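You operate a simulated robot arm through the tools that you are given. There is no shell and no other tool.

The job below is to be done with a simulated robot arm. You get a single attempt, and the scene is never put back.

## Task
Dust the picture frame, fit its backing board and close both turn buttons.
Fine: dust first, with the brown pad; pad back. Set down upright: brown pad. What is to be rubbed or washed off counts as gone when no trace of it is left.

It is judged by the outcome, as a careful person would: the job done as asked, and still so three seconds after it is handed in. It fails if anything else is knocked over, pushed out of place, dropped, spilled or broken.

## Robot
A 7-joint arm with a fingered hand, fixed in place. Base frame: the origin is at the foot of the arm, x ahead of it, y to its left, z up; the work surface is at about z = 0.78. Units: m, degrees, N and s.
With the tool pointing down near the work surface it reaches from about 0.18 to 0.64 m from the base axis. Its first joint turns from -115.0 to 115.0 degrees. Payload 3.1 kg.
Tool frame: the origin (TCP) lies between the finger pads and is the grasp point; the fingertips stand 0.022 m ahead of it; z points along the fingers, y is the line along which they close. Largest opening 0.112 m; the body of the gripper starts 0.06 m behind the TCP. The gripper is a hand of 3 fingers: y runs from the thumb to the fingers, the wrist lies at [0, 0, -0.218] in the tool frame, and closing takes about 1.5 s.
Orientation is that of the tool frame in the base frame, as a unit quaternion [x, y, z, w]. With the fingers straight down and closing along the base's y, the tool's x points along the base's -x, its y along +y and its z along -z.

## Interface
- The arm moves only by the tool step_arm. Its argument "increments" is text: rows parted by semicolons, each of 6 numbers parted by spaces: the shift along the tool's x, y, z in m, then the turn, a rotation vector about the tool's x, y, z in degrees. In form: tx ty tz ax ay az; .... A call has 1 to 20 rows; each row shifts and turns the commanded pose from where the row before left it, along the tool's axes as they then stand. "hand" is the finger opening in m, from 0 to 0.112, set as the call begins (left out, the last holds). Rows are played at 5 a second. More than 0.05 m and 8.6 degrees between two rows, or a gripper value outside its range, and nothing of the call is played. A pose out of reach is approached as far as the arm can. The call stops where the force on the tool passes 40 N (or 10 N more than at its start, if that is more) or the arm is blocked; 0.2 s more then pass. Each finger travels about 0.108 m/s and halts on what it meets, pressing with about 31 N; the grip force reading is that of the motor and also rises with nothing between the fingers. The clock runs only during rows and for 0.2 s after the last one: add rows that do not move to give the fingers time. It gives the time, the measured TCP pose, the force on the tool (base axes), the opening and the grip force at its end, in the units of the frame above (readings bear some noise), with the torque about the TCP (base axes, N m) and any sound that the robot's microphone picked up, and new pictures: "views" is both (left out), scene, wrist or none.
- Cameras (640 x 400 px; columns grow to the right, rows downward): "scene" is fixed at [0.2189, -0.6495, 1.3888]; the picture's right is [0.92, -0.38, 0.00], its down [-0.24, -0.57, -0.79] and it looks along [0.30, 0.73, -0.62] (base axes); focal length 343 px, centre (320, 200). "wrist" rides on the gripper at [0.066, 0.003, -0.08] in the tool frame; the picture's right is [-0.05, 1.00, 0.00], its down [-0.77, -0.04, -0.64] and it looks along [-0.64, -0.03, 0.77] (tool axes); focal length 275 px, centre (320, 200). There is no depth. A picture from a camera that has moved, and an enlarged one, comes with that camera's place and axes in the base frame and with its lens.
- slide_trunk(by): slides the trunk up (or, below 0, down) by that many m; the arm rides with it, the base frame stays. It gives what a move gives, with no picture.
- set_fingers(finger1, finger2, thumb_bend): sets how far each is bent, from 0 (flat) to 1 (curled in); at 0.3 the hand is open as for a grip, at 0.7 the pads meet at the TCP. One left out holds its place. A second passes; each finger stops where it meets its share of the squeeze, and holds until it gets a number again. A gripper value or a shape takes the hand back. It gives what a move gives, with no picture; readings hold the bend of each and the force on the fingers (four entries, about 0 where the hand has none), thumb and palm.
- hand_shape(shape): the hand has 3 fingers and takes this shape, open, in about a second: jaw (thumb against the fingers, like two jaws); tri (thumb and two fingers); tip (a fingertip pinch); poke (one finger out to press); point (the index stretched); flat (the hand flat); cup (the hand cupped); fist (a fist). The gripper value then closes the fingers along that shape, each until it touches; the sizes above hold for jaw. It gives what a move gives, with no picture.
- inspect(camera, box): a new picture of the part [left, top, right, bottom] of that camera's present view, enlarged. The clock stands still meanwhile.
- close_job(): hands the job in; it is judged then, once.

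Nothing tells you positions but the pictures and the camera data. Unless the task says otherwise, let go and move clear before handing in.

The tools are called after "Request:" as a command line: name --argument value ..., lists and objects as JSON in quotes. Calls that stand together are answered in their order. step_arm: Moves the arm, as the interface text tells. Its arguments: {"type":"object","properties":{"increments":{"type":"string"},"hand":{"type":"number"},"views":{"type":"string","enum":["both","scene","wrist","none"]}},"required":["increments"]} The other tools are called the same way: slide_trunk (by) slides the trunk up or down; hand_shape (shape) gives the hand a shape; set_fingers (finger1, finger2, thumb_bend) moves the fingers one by one; inspect (camera, box) takes an enlarged picture of a part of a camera's view; close_job () hands the job in.

At the start:

```text
t: 0.0
ee_pos: [0.4159, -0.2867, 1.1762]
tcp_rot: [-0.001, 1.0, -0.001, -0.001]
contact_force: [0.3, 0.4, -0.7]
ft_torque: [0.01, 0.02, 0.0]
grip_width: 0.1121
gripper_force: 0.0
shape: jaw
bend: [0.3, 0.3, 0.3]
finger forces: [0.0, 0.0, 0.0, 0.0, 0.1, 0.0]
trunk travel left (down, up): [-0.75, 0.24]
```

scene: 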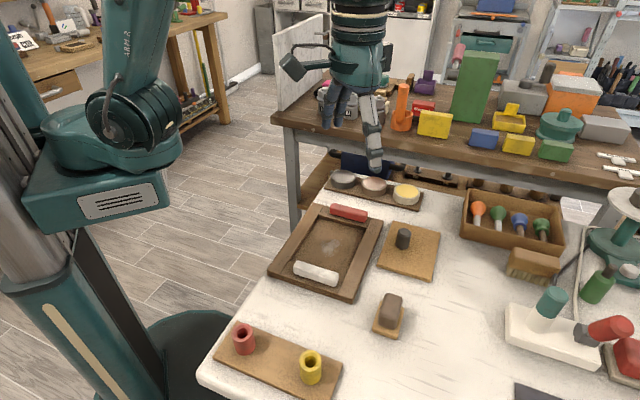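
wrist: 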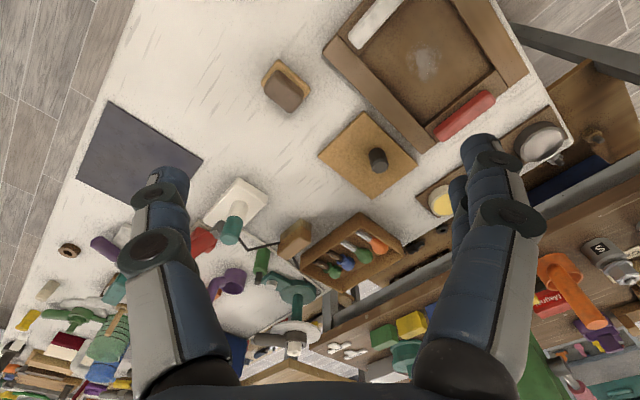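

I see a picture frame with a red and a white turn button, a backing board with a dark knob to its right, and several candidates for the pad. I'll zoom in to identify everything before moving.

Request:
inspect --camera "scene" --box '[250, 160, 450, 300]'

Request:
inspect --camera "scene" --box '[440, 170, 640, 400]'

Request:
inspect --camera "scene" --box '[340, 260, 460, 350]'

Request:
inspect --camera "wrist" --box '[240, 0, 600, 240]'

Request:
inspect --camera "scene" --box '[310, 160, 440, 230]'

```text
2.86 times, centred on (350, 230) of scene
camera zoom: at [0.2189, -0.6495, 1.3888], right [0.92, -0.38, 0.0], down [-0.24, -0.57, -0.79], along [0.3, 0.73, -0.62], focal length 980 px, centre (234, 114)
```

zoom: 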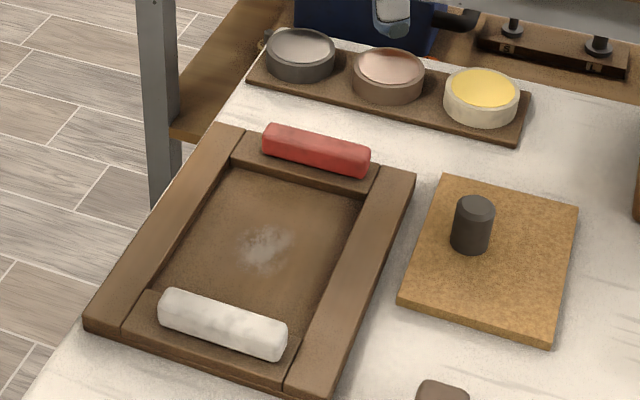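

```text
1.74 times, centred on (540, 285) of scene
camera zoom: at [0.2189, -0.6495, 1.3888], right [0.92, -0.38, 0.0], down [-0.24, -0.57, -0.79], along [0.3, 0.73, -0.62], focal length 597 px, centre (-63, 52)
```

zoom: 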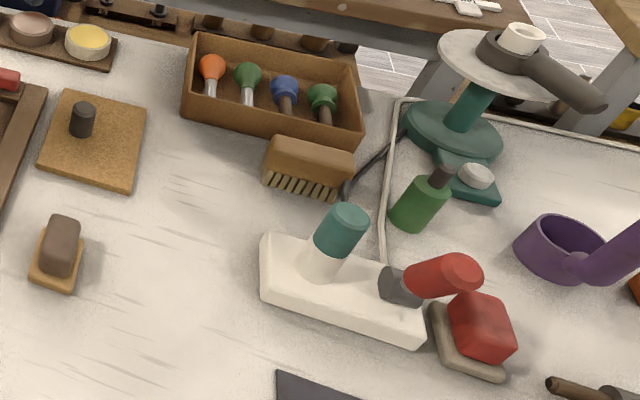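

```text
4.44 times, centred on (400, 305) of scene
camera zoom: at [0.2189, -0.6495, 1.3888], right [0.92, -0.38, 0.0], down [-0.24, -0.57, -0.79], along [0.3, 0.73, -0.62], focal length 1525 px, centre (-36, -267)
```

zoom: 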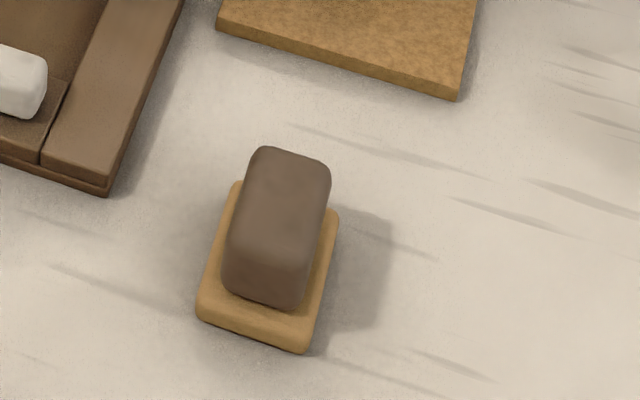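

```text
1.67 times, centred on (420, 120) of wrist
camera zoom: at [0.349, -0.2853, 1.259], right [0.05, 1.0, 0.0], down [0.77, -0.04, 0.64], along [0.64, -0.03, -0.77], focal length 459 px, centre (153, 333)
```

zoom: 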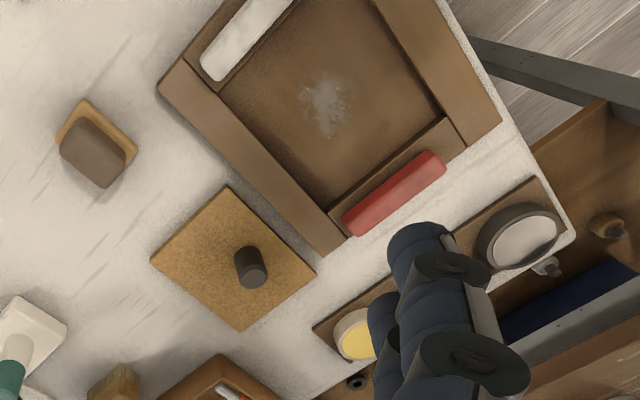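

```text
4.92 times, centred on (375, 195) of scene
camera zoom: at [0.2189, -0.6495, 1.3888], right [0.92, -0.38, 0.0], down [-0.24, -0.57, -0.79], along [0.3, 0.73, -0.62], focal length 1689 px, centre (49, 225)
```

zoom: 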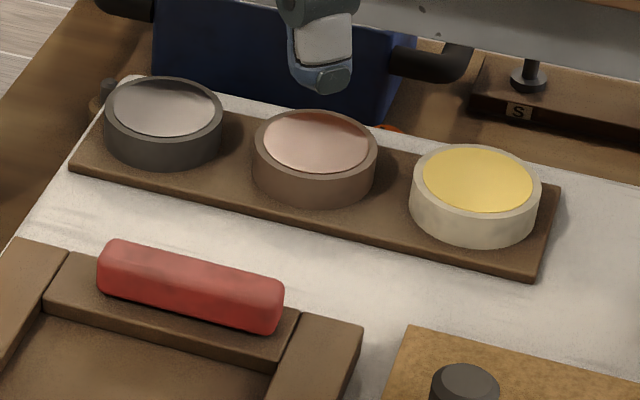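

The brown-handled pad on its tan base is at about (0.49, -0.345), turned roughly 45°. The frame is centred near (0.46, -0.12) with a whitish dust patch inside, and the board is near (0.64, -0.20). I'll go above the pad with the hand yawed 45° and take a closer look.

Request:
step_arm --increments "-0.0148 -0.0116 0.04 0 0 0; -0.0148 -0.0116 0.04 0 0 0; -0.0148 -0.0116 0.04 0 0 0; -0.0148 -0.0116 0.04 0 0 0; -0.0148 -0.0116 0.03 0 0 0; 0 0 0 0 0 -7.5; 0 0 0 0 0 -7.5; 0 0 0 0 0 -7.5; 0 0 0 0 0 -7.5; 0 0 0 0 0 -7.5; 0 0 0 0 0 -7.5; 0 0 0 0 0 0" --hand 0.112

```text
t: 2.6
ee_pos: [0.4898, -0.3465, 0.9871]
tcp_rot: [-0.384, 0.924, 0.0, -0.001]
contact_force: [0.3, 0.4, 0.3]
ft_torque: [0.01, 0.01, 0.0]
grip_width: 0.1119
gripper_force: 0.1
shape: jaw
bend: [0.3, 0.3, 0.3]
finger forces: [0.1, 0.0, 0.0, 0.0, 0.0, 0.0]
trunk travel left (down, up): [-0.75, 0.24]
camera wrist: at [0.4405, -0.3913, 1.069], right [-0.67, 0.74, 0.0], down [0.57, 0.52, 0.64], along [0.47, 0.43, -0.77], focal length 275 px, centre (320, 200)
```

scene: 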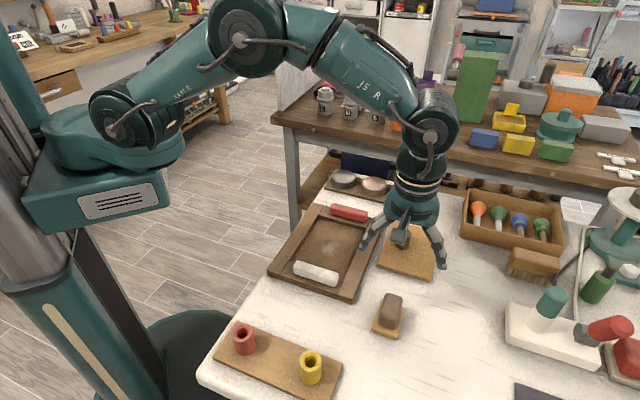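
wrist: 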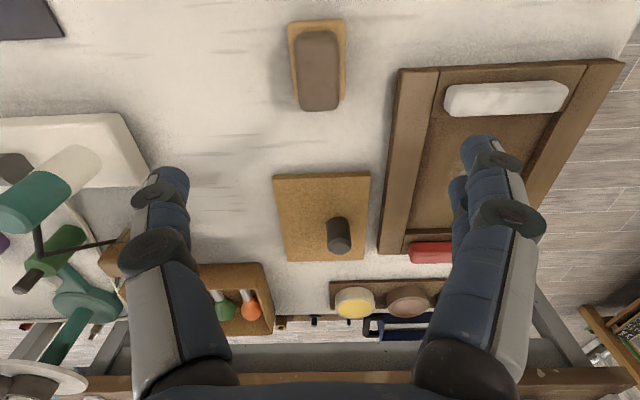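

The pad sits almost directly below the hand. I'll enlarge the wrist view to see the pad and the frame more closely.

Request:
inspect --camera "wrist" --box '[250, 0, 390, 130]'

Request:
inspect --camera "wrist" --box '[250, 20, 640, 330]'

```text
3.08 times, centred on (320, 65) of wrist
camera zoom: at [0.4405, -0.3913, 1.069], right [-0.67, 0.74, 0.0], down [0.57, 0.52, 0.64], along [0.47, 0.43, -0.77], focal length 847 px, centre (320, 615)
```

zoom: 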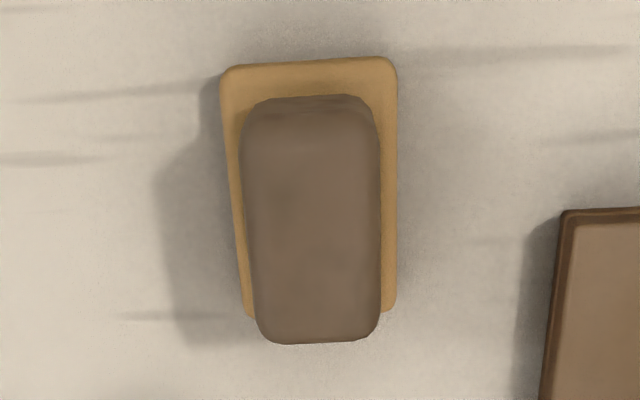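

```text
1.29 times, centred on (445, 175) of wrist
camera zoom: at [0.4405, -0.3913, 1.069], right [-0.67, 0.74, 0.0], down [0.57, 0.52, 0.64], along [0.47, 0.43, -0.77], focal length 355 px, centre (159, 232)
```

zoom: 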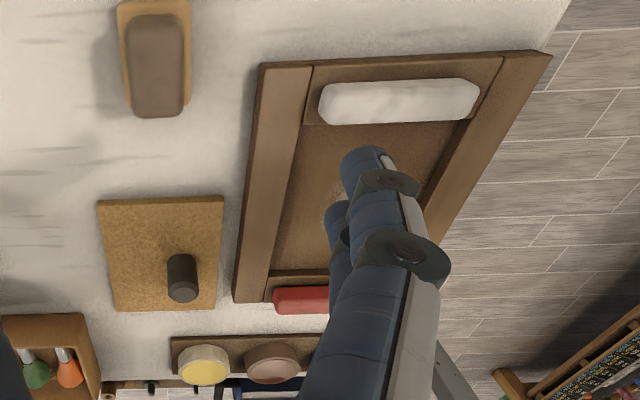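

The pad lines up with the tool yaw. Its handle is about 0.037 m wide and tops out at z≈0.835, and the frame corner is about 0.07 m to the side. I'll narrow the hand so it clears the frame, then descend part way.

Request:
step_arm --increments "0 0 0 0 0 0; 0 0 0 0 0 0; -0.001 0 0.03 0 0 0; 0 0 0.03 0 0 0; 0 0 0.03 0 0 0; 0 0 0.02 0 0 0; 0 0 0 0 0 0" --hand 0.075

```text
t: 4.2
ee_pos: [0.491, -0.3435, 0.8764]
tcp_rot: [-0.383, 0.924, 0.001, 0.0]
contact_force: [0.7, 0.1, 0.8]
ft_torque: [0.05, 0.02, 0.02]
grip_width: 0.0755
gripper_force: 0.0
shape: jaw
bend: [0.69, 0.69, 0.66]
finger forces: [0.1, 0.1, 0.0, 0.1, 0.1, 0.0]
trunk travel left (down, up): [-0.75, 0.24]
camera wrist: at [0.4418, -0.3896, 0.9583], right [-0.67, 0.74, 0.0], down [0.57, 0.52, 0.64], along [0.47, 0.43, -0.77], focal length 275 px, centre (320, 200)
```

scene: 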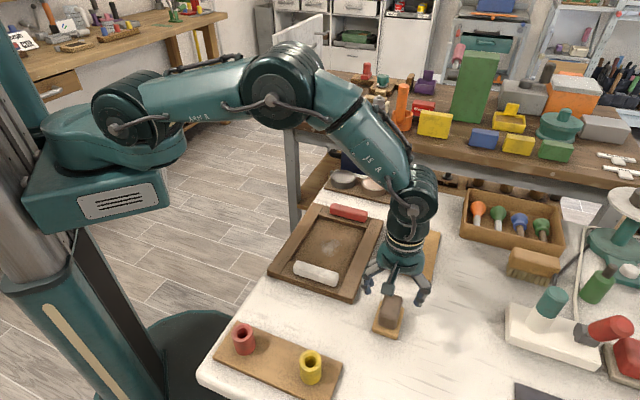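
wrist: 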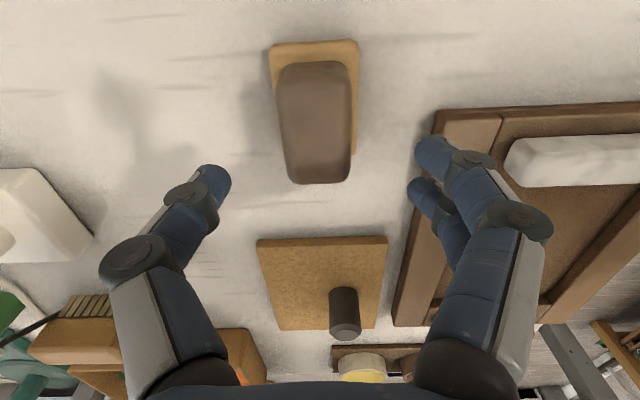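

The handle is centred between the fingers, which clear the frame. I'll lower to grasp height, about z = 0.824.

Request:
step_arm --increments "0 0 0.02 0 0 0; 0 0 0.015 0 0 0; 0 0 0.01 0 0 0; 0 0 0.007 0 0 0; 0 0 0 0 0 0; 0 0 0 0 0 0"

Request:
inspect --camera "scene" --box '[330, 240, 460, 340]'

```text
t: 5.6
ee_pos: [0.4898, -0.3433, 0.825]
tcp_rot: [-0.383, 0.924, -0.001, 0.0]
contact_force: [-0.2, 0.0, 0.0]
ft_torque: [0.0, -0.01, 0.01]
grip_width: 0.0754
gripper_force: 0.0
shape: jaw
bend: [0.69, 0.69, 0.66]
finger forces: [0.0, 0.0, 0.0, 0.1, 0.0, 0.0]
trunk travel left (down, up): [-0.75, 0.24]
camera wrist: at [0.4412, -0.3897, 0.907], right [-0.67, 0.74, 0.0], down [0.57, 0.52, 0.64], along [0.47, 0.43, -0.77], focal length 275 px, centre (320, 200)
```

scene: 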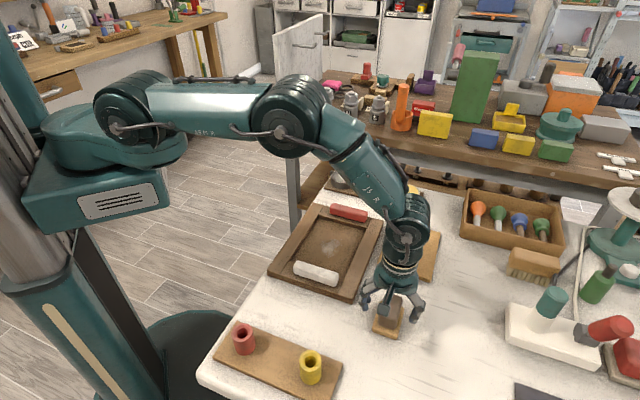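
wrist: 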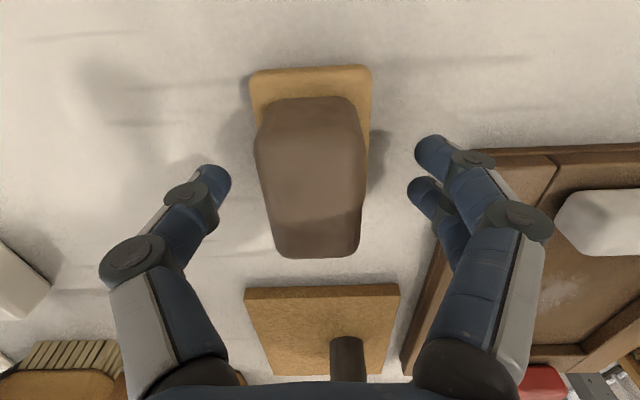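

```text
4.00 times, centred on (395, 290) of scene
camera zoom: at [0.2189, -0.6495, 1.3888], right [0.92, -0.38, 0.0], down [-0.24, -0.57, -0.79], along [0.3, 0.73, -0.62], focal length 1372 px, centre (20, -160)
```

zoom: 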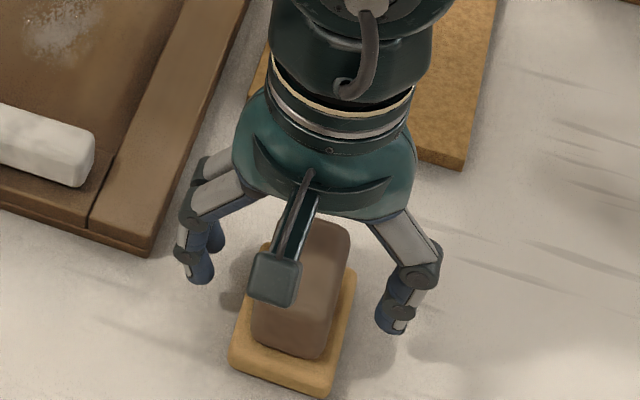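

The handle sits about 3 mm off the finger centreline, so I'll shift to centre it and then close the hand on it.

Request:
step_arm --increments "0 -0.003 0 0 0 0; 0 0 0 0 0 0; 0 0 0 0 0 0" --views "none"

Request:
step_arm --increments "0 0 0 0 0 0; 0 0 0 0 0 0; 0 0 0 0 0 0; 0 0 0 0 0 0; 0 0 0 0 0 0; 0 0 0 0 0 0; 0 0 0 0 0 0; 0 0 0 0 0 0" --hand 0.02

```text
t: 6.4
ee_pos: [0.4923, -0.3444, 0.8258]
tcp_rot: [-0.383, 0.924, 0.0, -0.001]
contact_force: [0.5, -0.1, 0.7]
ft_torque: [0.01, 0.02, -0.04]
grip_width: 0.0752
gripper_force: 0.1
shape: jaw
bend: [0.69, 0.69, 0.66]
finger forces: [0.0, 0.0, 0.0, 0.0, 0.0, 0.0]
trunk travel left (down, up): [-0.75, 0.24]
```

```text
t: 8.2
ee_pos: [0.4921, -0.3468, 0.825]
tcp_rot: [-0.383, 0.924, 0.0, 0.0]
contact_force: [-0.4, 0.6, -0.3]
ft_torque: [-0.04, -0.01, -0.01]
grip_width: 0.0298
gripper_force: 30.8
shape: jaw
bend: [0.73, 0.73, 0.7]
finger forces: [14.0, 14.0, 0.0, 0.0, 28.1, 0.0]
trunk travel left (down, up): [-0.75, 0.24]
camera wrist: at [0.4432, -0.3921, 0.9072], right [-0.67, 0.74, 0.0], down [0.57, 0.52, 0.64], along [0.47, 0.43, -0.77], focal length 275 px, centre (320, 200)
```

scene: 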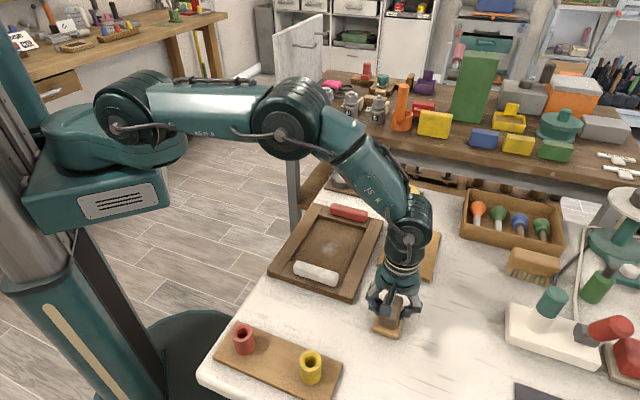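
wrist: 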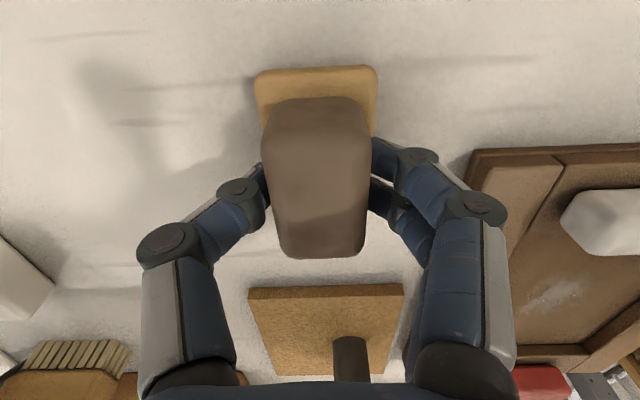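

The grip is firm at 0.030 m, with the pad on the table at TCP (0.4921, -0.3468, 0.825). I'll lift it and carry it over the dust at about (0.466, -0.121).

Request:
step_arm --increments "0 0 -0.01 0 0 0; 0 0 -0.025 0 0 0; 0 0 -0.03 0 0 0; 0 0 -0.03 0 0 0; -0.0236 0.02972 0 0 0 0; -0.0236 0.02972 0 0 0 0; -0.0236 0.02972 0 0 0 0; -0.0236 0.02972 0 0 0 0; -0.0236 0.02972 0 0 0 0; -0.0236 0.02972 0 0 0 0; 0 0 0 0 0 0; 0 0 0 0 0 0"

```text
t: 10.8
ee_pos: [0.4663, -0.12, 0.9199]
tcp_rot: [-0.383, 0.924, 0.001, 0.0]
contact_force: [-0.5, 0.2, -0.8]
ft_torque: [-0.02, -0.01, -0.03]
grip_width: 0.0297
gripper_force: 31.4
shape: jaw
bend: [0.73, 0.73, 0.7]
finger forces: [14.1, 14.1, 0.0, 0.0, 28.2, 0.1]
trunk travel left (down, up): [-0.75, 0.24]
camera wrist: at [0.417, -0.1653, 1.0016], right [-0.67, 0.74, 0.0], down [0.57, 0.52, 0.64], along [0.47, 0.43, -0.77], focal length 275 px, centre (320, 200)
```

scene: 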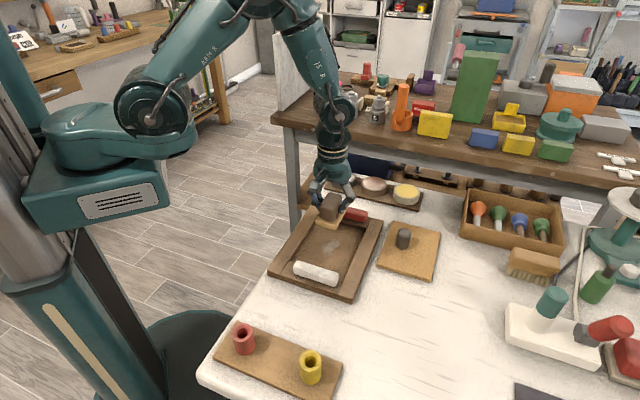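
wrist: 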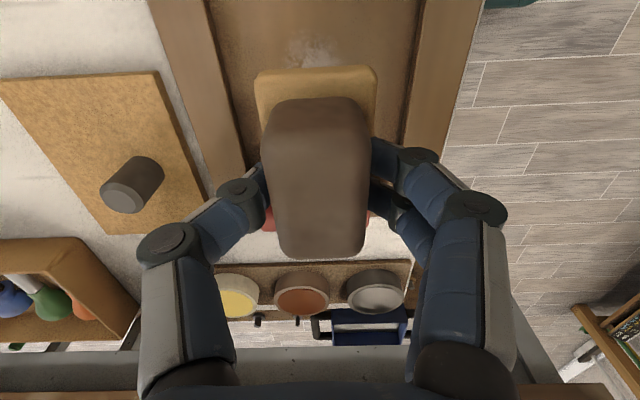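

The dust patch shows just ahead of the pad. I'll zoom in on both views before lowering.

Request:
inspect --camera "wrist" --box '[180, 0, 460, 180]'

Request:
inspect --camera "scene" --box '[260, 170, 400, 310]'

```text
2.22 times, centred on (320, 90) of wrist
camera zoom: at [0.417, -0.1653, 1.0016], right [-0.67, 0.74, 0.0], down [0.57, 0.52, 0.64], along [0.47, 0.43, -0.77], focal length 612 px, centre (320, 444)
```

zoom: 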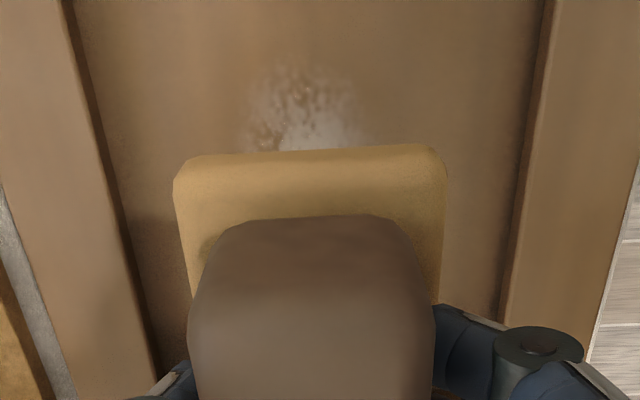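

```text
2.86 times, centred on (330, 240) of scene
camera zoom: at [0.2189, -0.6495, 1.3888], right [0.92, -0.38, 0.0], down [-0.24, -0.57, -0.79], along [0.3, 0.73, -0.62], focal length 980 px, centre (291, 86)
```

zoom: 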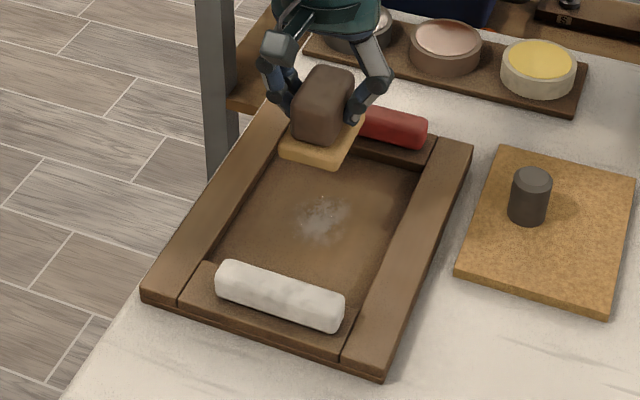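

The dust is about 5–6 cm across and centred close to the TCP. The recess is about 0.13 m wide, so there is margin around the pad. I'll lower the pad gently toward the recess floor.

Request:
step_arm --increments "0 0 0.025 0 0 0; 0 0 0.025 0 0 0; 0 0 0.015 0 0 0; 0 0 0.01 0 0 0; 0 0 0 0 0 0; 0 0 0 0 0 0"

Request:
inspect --camera "scene" --box '[260, 170, 400, 310]'

```text
t: 12.2
ee_pos: [0.4675, -0.1195, 0.8453]
tcp_rot: [-0.382, 0.924, 0.0, 0.0]
contact_force: [-0.6, 0.6, -0.8]
ft_torque: [0.0, 0.04, -0.06]
grip_width: 0.0298
gripper_force: 31.0
shape: jaw
bend: [0.73, 0.73, 0.7]
finger forces: [14.1, 14.1, 0.0, 0.1, 28.1, 0.0]
trunk travel left (down, up): [-0.75, 0.24]
camera wrist: at [0.4175, -0.166, 0.9265], right [-0.67, 0.74, 0.0], down [0.57, 0.52, 0.64], along [0.47, 0.43, -0.77], focal length 275 px, centre (320, 200)
```

scene: 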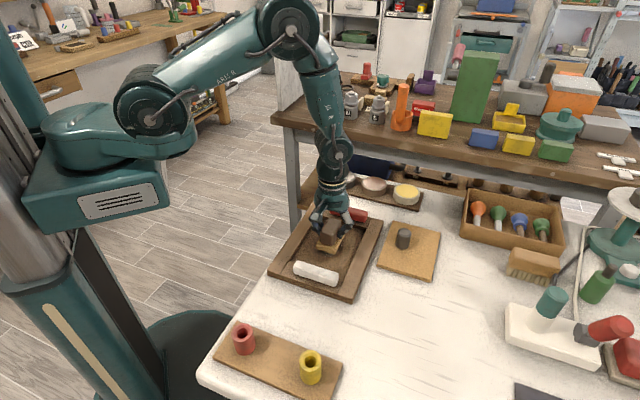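
wrist: 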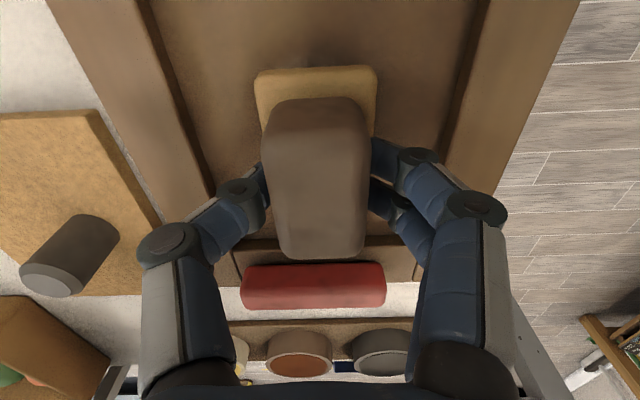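

```text
2.86 times, centred on (330, 240) of scene
camera zoom: at [0.2189, -0.6495, 1.3888], right [0.92, -0.38, 0.0], down [-0.24, -0.57, -0.79], along [0.3, 0.73, -0.62], focal length 980 px, centre (291, 86)
```

zoom: 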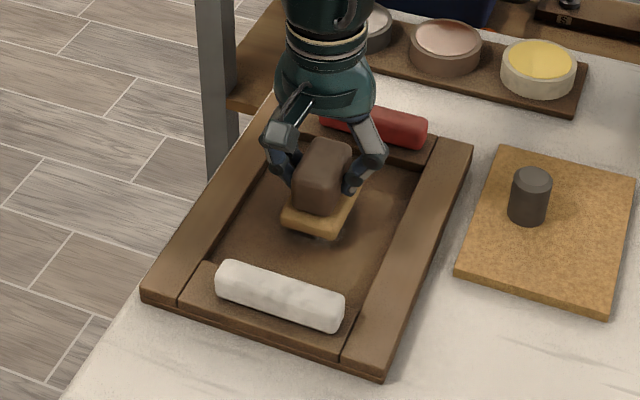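

The pad covers the dust and hangs just above the floor. I'll lower in millimetre steps and watch the force.

Request:
step_arm --increments "0 0 0.002 0 0 0; 0 0 0.002 0 0 0; 0 0 0.002 0 0 0; 0 0 0.001 0 0 0; 0 0 0 0 0 0" --views "none"

Request:
step_arm --increments "0 0 0.001 0 0 0; 0 0 0.001 0 0 0; 0 0 0 0 0 0" --views "none"

```text
t: 13.4
ee_pos: [0.4664, -0.1208, 0.8383]
tcp_rot: [-0.383, 0.924, 0.0, 0.0]
contact_force: [-1.3, 0.1, -1.6]
ft_torque: [0.02, 0.02, 0.0]
grip_width: 0.0299
gripper_force: 31.0
shape: jaw
bend: [0.73, 0.73, 0.7]
finger forces: [14.0, 14.1, 0.0, 0.0, 28.0, 0.0]
trunk travel left (down, up): [-0.75, 0.24]
```

```text
t: 14.2
ee_pos: [0.4665, -0.1215, 0.8349]
tcp_rot: [-0.383, 0.924, 0.0, 0.0]
contact_force: [-1.1, -0.4, -0.9]
ft_torque: [0.04, -0.02, 0.0]
grip_width: 0.0298
gripper_force: 31.3
shape: jaw
bend: [0.73, 0.73, 0.7]
finger forces: [14.1, 14.0, 0.0, 0.0, 28.1, 0.0]
trunk travel left (down, up): [-0.75, 0.24]
```

Request:
step_arm --increments "0 0 0.001 0 0 0; 0 0 0.001 0 0 0; 0 0 0 0 0 0" --views "none"

Request:
step_arm --increments "0 0 0.001 0 0 0; 0 0 0.001 0 0 0; 0 0 0 0 0 0" --views "none"

```text
t: 15.0
ee_pos: [0.4655, -0.1211, 0.8345]
tcp_rot: [-0.382, 0.924, 0.0, 0.0]
contact_force: [0.4, 0.7, -1.0]
ft_torque: [0.01, 0.0, -0.02]
grip_width: 0.0294
gripper_force: 31.0
shape: jaw
bend: [0.73, 0.73, 0.7]
finger forces: [14.1, 14.1, 0.0, 0.0, 28.1, 0.0]
trunk travel left (down, up): [-0.75, 0.24]
```

```text
t: 15.8
ee_pos: [0.4659, -0.12, 0.8319]
tcp_rot: [-0.383, 0.924, -0.001, 0.0]
contact_force: [1.2, -1.3, 8.4]
ft_torque: [0.0, 0.02, 0.02]
grip_width: 0.0298
gripper_force: 31.3
shape: jaw
bend: [0.74, 0.74, 0.7]
finger forces: [14.7, 14.7, 0.1, 0.1, 30.3, 0.0]
trunk travel left (down, up): [-0.75, 0.24]
```

The pad now touches the floor with about 8 N at TCP z≈0.832. I'll rub over the whole dust area in a back-and-forth pattern that stays inside the recess.

Request:
step_arm --increments "0.01 0 0 0 0 0; 0.01 0 0 0 0 0; 0.01 0 0 0 0 0; 0 0.008 0 0 0 0; 0 0.008 0 0 0 0; -0.013 0 0 0 0 0; -0.013 0 0 0 0 0; -0.013 0 0 0 0 0; -0.013 0 0 0 0 0; 0 -0.008 0 0 0 0; 0 -0.008 0 0 0 0; 0.013 0 0 0 0 0; 0.013 0 0 0 0 0; 0.013 0 0 0 0 0; 0.013 0 0 0 0 0; 0 -0.008 0 0 0 0; 0 -0.008 0 0 0 0; -0.013 0 0 0 0 0; -0.013 0 0 0 0 0; -0.013 0 0 0 0 0"

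```text
t: 20.0
ee_pos: [0.4832, -0.1252, 0.8327]
tcp_rot: [-0.383, 0.924, -0.001, 0.0]
contact_force: [-0.7, -1.1, 4.7]
ft_torque: [-0.01, 0.04, 0.01]
grip_width: 0.0301
gripper_force: 31.0
shape: jaw
bend: [0.74, 0.74, 0.7]
finger forces: [15.7, 15.6, 0.1, 0.0, 31.7, 0.0]
trunk travel left (down, up): [-0.75, 0.24]
camera wrist: at [0.4343, -0.1712, 0.9144], right [-0.67, 0.74, 0.0], down [0.57, 0.52, 0.64], along [0.47, 0.43, -0.77], focal length 275 px, centre (320, 200)
```

scene: 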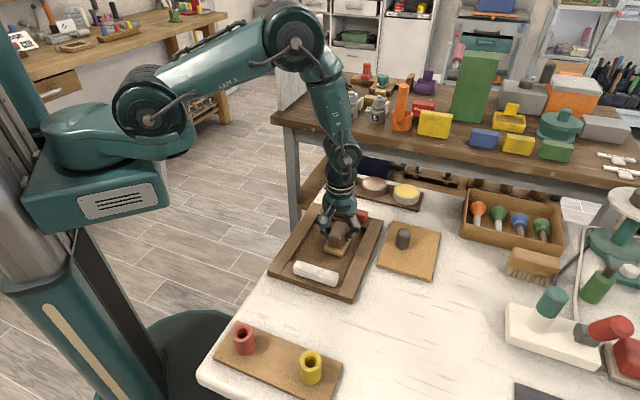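
wrist: 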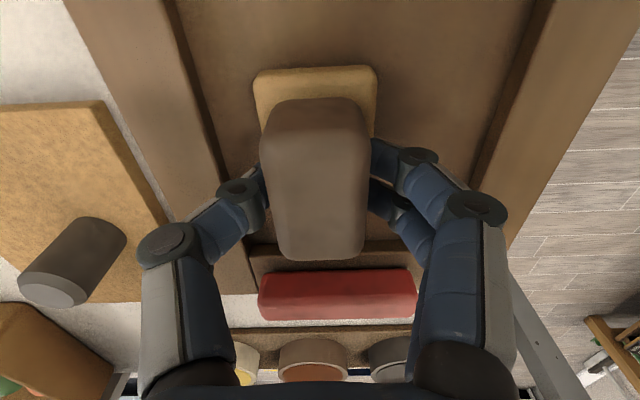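

Contact held and nothing moved out of place. I'll make a second pass with slightly more pressure, then check.

Request:
step_arm --increments "-0.013 0 0.001 0 0 0; 0 0.011 0 0 0 0; 0 0.011 0 0 0 0; 0 0.011 0 0 0 0; 0.013 0 0 0 0 0; 0.013 0 0 0 0 0; 0.013 0 0 0 0 0; 0.013 0 0 0 0 0; 0 -0.011 0 0 0 0; 0 -0.011 0 0 0 0; 0 -0.011 0 0 0 0; -0.013 0 0 0 0 0; -0.013 0 0 0 0 0; -0.013 0 0 0 0 0; 0 0.008 0 0 0 0; 0 0.008 0 0 0 0; 0.013 0 0 0 0 0; 0.013 0 0 0 0 0; 0 0 0 0 0 0" --views "none"

Request:
step_arm --increments "0 0 -0.01 0 0 0; 0 0 -0.025 0 0 0; 0 0 -0.03 0 0 0; -0.03 0 -0.025 0 0 0; -0.04 0 0 0 0 0; -0.03 0 0 0 0 0; 0 0 0 0 0 0; 0 0 0 0 0 0"

Request:
inspect --camera "scene" --box '[270, 190, 390, 300]'

Request:
inspect --camera "wrist" --box '[160, 0, 480, 200]'

```text
t: 24.0
ee_pos: [0.453, -0.1321, 0.8329]
tcp_rot: [-0.382, 0.924, 0.0, 0.0]
contact_force: [1.6, 2.0, 9.9]
ft_torque: [0.04, -0.01, -0.02]
grip_width: 0.031
gripper_force: 31.1
shape: jaw
bend: [0.74, 0.74, 0.7]
finger forces: [16.1, 16.0, 0.1, 0.0, 31.9, 0.0]
trunk travel left (down, up): [-0.75, 0.24]
```

```text
t: 25.8
ee_pos: [0.5246, -0.0618, 0.9217]
tcp_rot: [-0.383, 0.924, -0.001, 0.0]
contact_force: [-0.2, 0.6, -0.9]
ft_torque: [0.02, 0.0, 0.01]
grip_width: 0.031
gripper_force: 31.2
shape: jaw
bend: [0.74, 0.74, 0.7]
finger forces: [15.1, 15.1, 0.0, 0.0, 30.2, 0.1]
trunk travel left (down, up): [-0.75, 0.24]
camera wrist: at [0.4752, -0.1067, 1.0025], right [-0.67, 0.74, 0.0], down [0.57, 0.52, 0.64], along [0.47, 0.43, -0.77], focal length 275 px, centre (320, 200)
```

scene: 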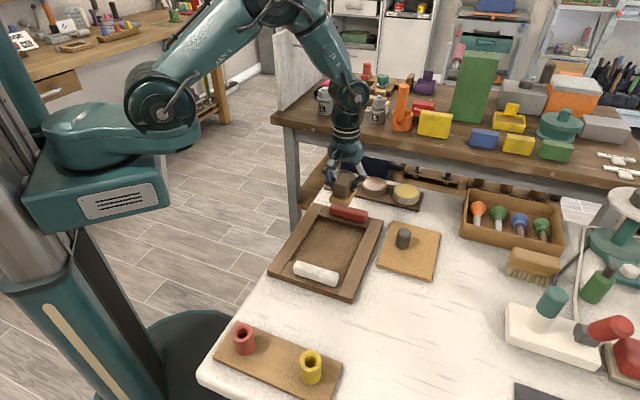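
wrist: 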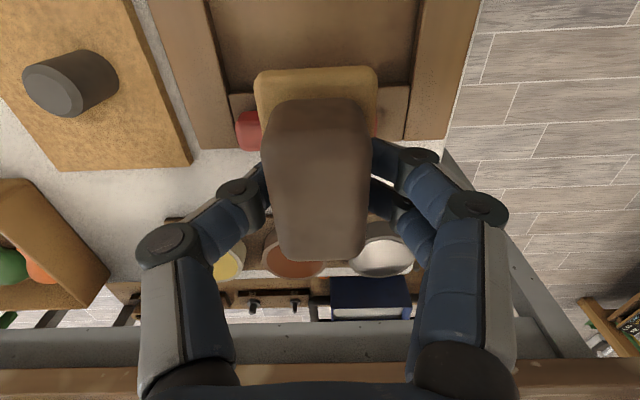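

```text
3.64 times, centred on (330, 245) of scene
camera zoom: at [0.2189, -0.6495, 1.3888], right [0.92, -0.38, 0.0], down [-0.24, -0.57, -0.79], along [0.3, 0.73, -0.62], focal length 1248 px, centre (284, 36)
```

zoom: 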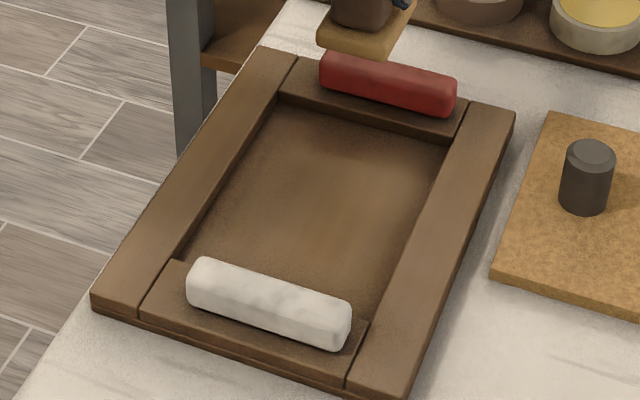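

```text
2.00 times, centred on (320, 100) of wrist
camera zoom: at [0.4752, -0.1067, 1.0025], right [-0.67, 0.74, 0.0], down [0.57, 0.52, 0.64], along [0.47, 0.43, -0.77], focal length 551 px, centre (320, 400)
```

zoom: 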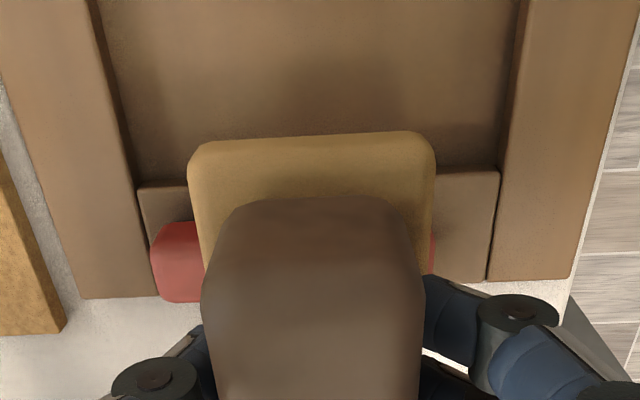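

The dust looks gone. I'll zoom in further on the recess floor for any faint trace.

Request:
inspect --camera "scene" --box '[305, 215, 365, 275]'

Request:
inspect --camera "wrist" --box '[210, 0, 420, 90]'

```text
6.67 times, centred on (335, 245) of scene
camera zoom: at [0.2189, -0.6495, 1.3888], right [0.92, -0.38, 0.0], down [-0.24, -0.57, -0.79], along [0.3, 0.73, -0.62], focal length 2287 px, centre (220, -100)
```

zoom: 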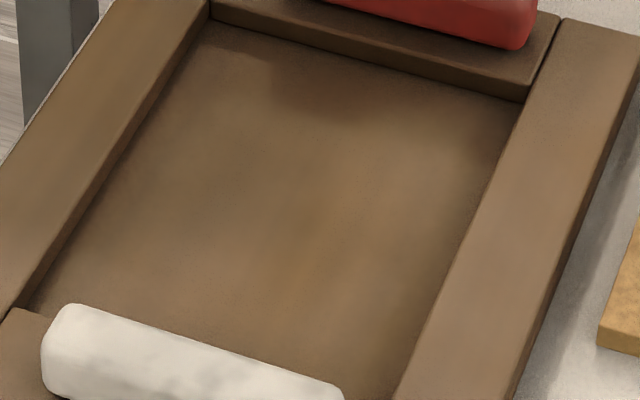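

```text
3.05 times, centred on (315, 45) of wrist
camera zoom: at [0.4752, -0.1067, 1.0025], right [-0.67, 0.74, 0.0], down [0.57, 0.52, 0.64], along [0.47, 0.43, -0.77], focal length 839 px, centre (335, 672)
```

zoom: 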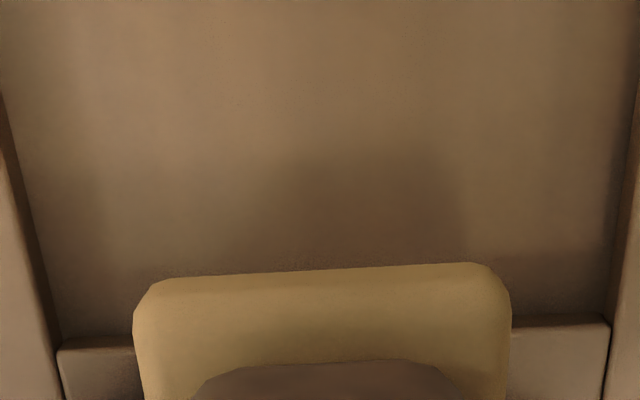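

The floor is clean. I'll carry the pad back over its original spot and lower it, retracing the moves I commanded.

Request:
step_arm --increments "0.03209 -0.02547 0 0 0 0; 0.03209 -0.02547 0 0 0 0; 0.03209 -0.02547 0 0 0 0; 0.03209 -0.02547 0 0 0 0; 0.03209 -0.02547 0 0 0 0; 0.03209 -0.02547 0 0 0 0; 0.03206 -0.02548 0 0 0 0; 0 0 0 0 0 0; 0 0 0.03 0 0 0; 0 0 0.03 0 0 0; 0 0 0.015 0 0 0; 0 0 0.01 0 0 0; 0 0 0 0 0 0; 0 0 0 0 0 0"

Request:
inspect --camera "scene" --box '[340, 260, 460, 350]'

```text
t: 28.8
ee_pos: [0.4933, -0.3475, 0.8354]
tcp_rot: [-0.383, 0.924, 0.0, 0.0]
contact_force: [0.9, 1.0, -1.5]
ft_torque: [0.02, -0.03, 0.03]
grip_width: 0.0308
gripper_force: 30.7
shape: jaw
bend: [0.74, 0.74, 0.7]
finger forces: [14.8, 14.9, 0.0, 0.1, 29.5, 0.0]
trunk travel left (down, up): [-0.75, 0.24]
camera wrist: at [0.4431, -0.393, 0.9179], right [-0.67, 0.74, 0.0], down [0.57, 0.52, 0.64], along [0.47, 0.43, -0.77], focal length 275 px, centre (320, 200)
```

scene: 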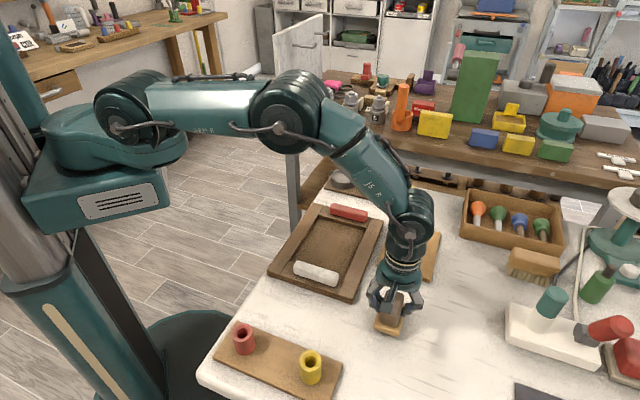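
wrist: 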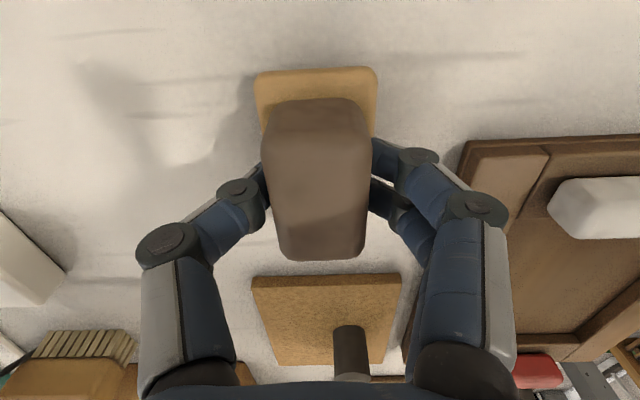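

```text
4.44 times, centred on (400, 305) of scene
camera zoom: at [0.2189, -0.6495, 1.3888], right [0.92, -0.38, 0.0], down [-0.24, -0.57, -0.79], along [0.3, 0.73, -0.62], focal length 1525 px, centre (-36, -267)
```

zoom: 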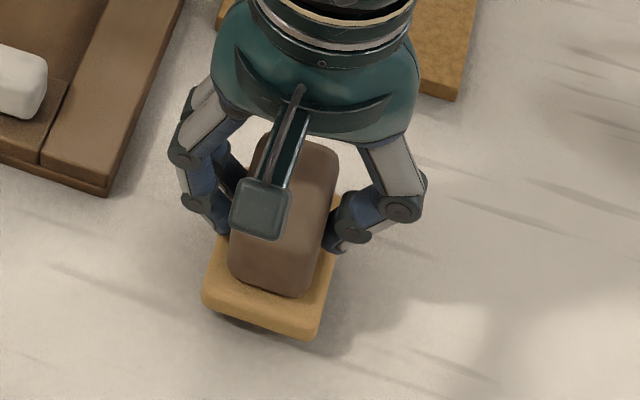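

The pad hangs about 1 cm above its spot and is aligned. I'll ease it down until it touches.

Request:
step_arm --increments "0 0 0.003 0 0 0; 0 0 0.003 0 0 0; 0 0 0.002 0 0 0; 0 0 0 0 0 0; 0 0 0 0 0 0" --views "none"

Request:
step_arm --increments "0 0 0.001 0 0 0; 0 0 0 0 0 0; 0 0 0 0 0 0" --views "none"

```text
t: 30.0
ee_pos: [0.4929, -0.3464, 0.8278]
tcp_rot: [-0.383, 0.924, 0.0, 0.0]
contact_force: [0.1, -1.3, -0.6]
ft_torque: [-0.01, 0.0, 0.0]
grip_width: 0.0307
gripper_force: 30.6
shape: jaw
bend: [0.74, 0.74, 0.7]
finger forces: [14.8, 14.8, 0.1, 0.1, 29.6, 0.1]
trunk travel left (down, up): [-0.75, 0.24]
```

```text
t: 30.8
ee_pos: [0.4932, -0.3479, 0.8267]
tcp_rot: [-0.383, 0.924, 0.0, 0.0]
contact_force: [-0.7, -0.1, -0.8]
ft_torque: [-0.02, 0.01, -0.02]
grip_width: 0.031
gripper_force: 31.0
shape: jaw
bend: [0.74, 0.74, 0.7]
finger forces: [14.8, 14.8, 0.0, 0.1, 29.7, 0.1]
trunk travel left (down, up): [-0.75, 0.24]
```

Request:
step_arm --increments "0 0 0.001 0 0 0; 0 0 0 0 0 0; 0 0 0 0 0 0" --views "none"

Request:
step_arm --increments "0 0 0.001 0 0 0; 0 0 0 0 0 0; 0 0 0 0 0 0" --views "none"

```text
t: 31.6
ee_pos: [0.4938, -0.3467, 0.8261]
tcp_rot: [-0.383, 0.924, -0.001, 0.0]
contact_force: [-0.3, -0.1, -0.5]
ft_torque: [-0.01, -0.02, 0.03]
grip_width: 0.0309
gripper_force: 31.2
shape: jaw
bend: [0.74, 0.74, 0.7]
finger forces: [14.8, 14.8, 0.0, 0.1, 29.6, 0.0]
trunk travel left (down, up): [-0.75, 0.24]
```

```text
t: 32.4
ee_pos: [0.4929, -0.3461, 0.8264]
tcp_rot: [-0.382, 0.924, 0.0, 0.0]
contact_force: [0.5, 0.2, -1.4]
ft_torque: [-0.01, -0.04, -0.04]
grip_width: 0.031
gripper_force: 31.3
shape: jaw
bend: [0.74, 0.74, 0.7]
finger forces: [14.8, 14.7, 0.0, 0.0, 29.6, 0.0]
trunk travel left (down, up): [-0.75, 0.24]
```

Request:
step_arm --increments "0 0 0.001 0 0 0; 0 0 0 0 0 0; 0 0 0 0 0 0" --views "none"

Request:
step_arm --increments "0 0 0.001 0 0 0; 0 0 0 0 0 0; 0 0 0 0 0 0" --views "both"

Request:
inspect --camera "scene" --box '[360, 280, 420, 345]'

```text
t: 33.2
ee_pos: [0.4925, -0.3462, 0.824]
tcp_rot: [-0.382, 0.924, 0.0, 0.0]
contact_force: [1.4, 0.2, 2.9]
ft_torque: [0.01, 0.03, 0.0]
grip_width: 0.0308
gripper_force: 31.1
shape: jaw
bend: [0.74, 0.74, 0.7]
finger forces: [14.6, 14.7, 0.0, 0.1, 30.1, 0.0]
trunk travel left (down, up): [-0.75, 0.24]
```

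```text
t: 34.0
ee_pos: [0.4934, -0.3469, 0.8249]
tcp_rot: [-0.383, 0.924, -0.001, 0.0]
contact_force: [2.0, -1.0, 9.0]
ft_torque: [0.05, 0.04, -0.01]
grip_width: 0.031
gripper_force: 30.8
shape: jaw
bend: [0.74, 0.74, 0.7]
finger forces: [14.5, 14.7, 0.1, 0.1, 31.4, 0.0]
trunk travel left (down, up): [-0.75, 0.24]
camera wrist: at [0.4428, -0.3926, 0.9057], right [-0.67, 0.74, 0.0], down [0.57, 0.52, 0.64], along [0.47, 0.43, -0.77], focal length 275 px, centre (320, 200)
```

scene: 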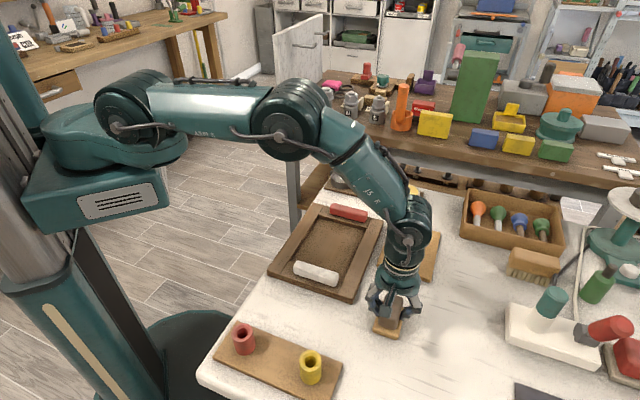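
wrist: 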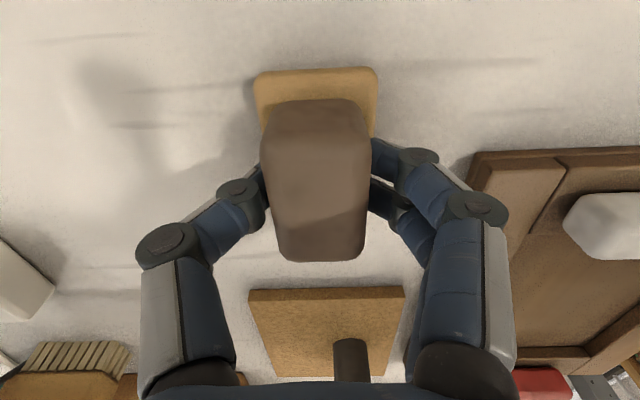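

```text
6.15 times, centred on (390, 312) of scene
camera zoom: at [0.2189, -0.6495, 1.3888], right [0.92, -0.38, 0.0], down [-0.24, -0.57, -0.79], along [0.3, 0.73, -0.62], focal length 2112 px, centre (-111, -492)
```

zoom: 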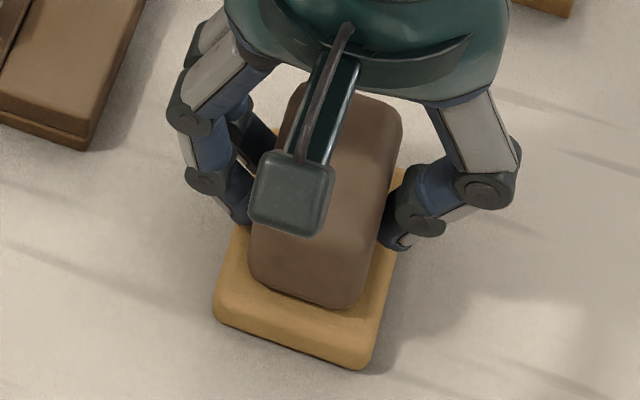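

The pad is seated with 9 N of contact. I'll back off 1 mm, open the fingers and rise.

Request:
step_arm --increments "0 0 -0.001 0 0 0; 0 0 0 0 0 0" --views "none"

Request:
step_arm --increments "0 0 0 0 0 0; 0 0 0 0 0 0; 0 0 0 0 0 0; 0 0 0 0 0 0; 0 0 0 0 0 0; 0 0 0 0 0 0" --hand 0.07 --views "wrist"

Request:
step_arm --increments "0 0 -0.02 0 0 0; 0 0 -0.03 0 0 0; 0 0 -0.03 0 0 0; 0 0 -0.03 0 0 0; 0 0 -0.03 0 0 0; 0 0 0 0 0 0; 0 0 0 0 0 0"

Request:
inspect --camera "scene" --box '[340, 260, 460, 350]'

```text
t: 34.6
ee_pos: [0.4922, -0.347, 0.8248]
tcp_rot: [-0.383, 0.924, -0.001, 0.0]
contact_force: [1.5, -0.9, 4.5]
ft_torque: [0.01, 0.03, 0.0]
grip_width: 0.0307
gripper_force: 30.8
shape: jaw
bend: [0.74, 0.74, 0.7]
finger forces: [14.6, 14.6, 0.1, 0.0, 31.1, 0.0]
trunk travel left (down, up): [-0.75, 0.24]
```

```text
t: 36.0
ee_pos: [0.4931, -0.347, 0.823]
tcp_rot: [-0.383, 0.924, 0.0, 0.0]
contact_force: [-0.9, -0.6, 0.1]
ft_torque: [-0.01, 0.01, 0.0]
grip_width: 0.0696
gripper_force: 0.1
shape: jaw
bend: [0.71, 0.71, 0.69]
finger forces: [0.0, 0.0, 0.0, 0.0, 0.0, 0.0]
trunk travel left (down, up): [-0.75, 0.24]
camera wrist: at [0.4432, -0.3927, 0.9058], right [-0.67, 0.74, 0.0], down [0.57, 0.52, 0.64], along [0.47, 0.43, -0.77], focal length 275 px, centre (320, 200)
```

wrist: 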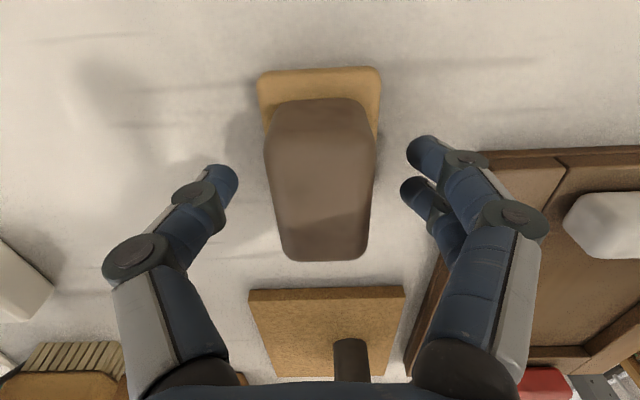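

```text
t: 37.6
ee_pos: [0.4922, -0.3455, 0.9644]
tcp_rot: [-0.383, 0.924, 0.0, 0.0]
contact_force: [-0.3, 0.0, -0.9]
ft_torque: [-0.01, 0.03, 0.0]
grip_width: 0.0697
gripper_force: 0.1
shape: jaw
bend: [0.71, 0.71, 0.69]
finger forces: [0.0, 0.0, 0.0, 0.0, 0.1, 0.1]
trunk travel left (down, up): [-0.75, 0.24]
camera wrist: at [0.443, -0.3923, 1.046], right [-0.67, 0.74, 0.0], down [0.57, 0.52, 0.64], along [0.47, 0.43, -0.77], focal length 275 px, centre (320, 200)
```

scene: 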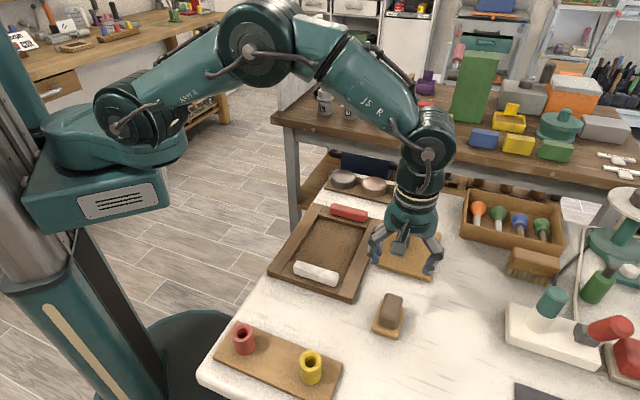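
wrist: 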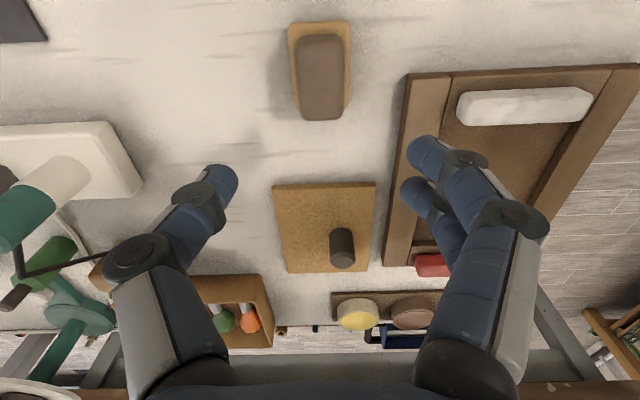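

```text
4.44 times, centred on (400, 305) of scene
camera zoom: at [0.2189, -0.6495, 1.3888], right [0.92, -0.38, 0.0], down [-0.24, -0.57, -0.79], along [0.3, 0.73, -0.62], focal length 1525 px, centre (-36, -267)
```

zoom: 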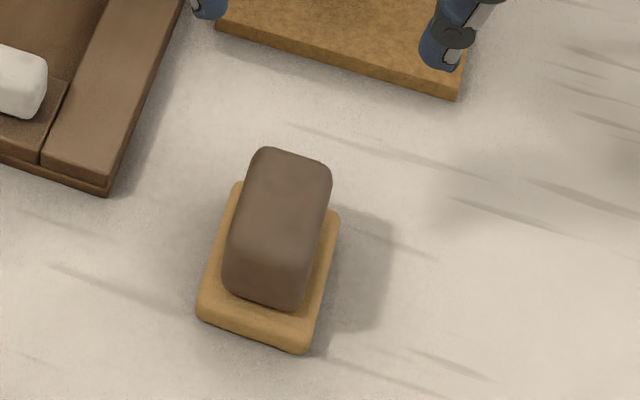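

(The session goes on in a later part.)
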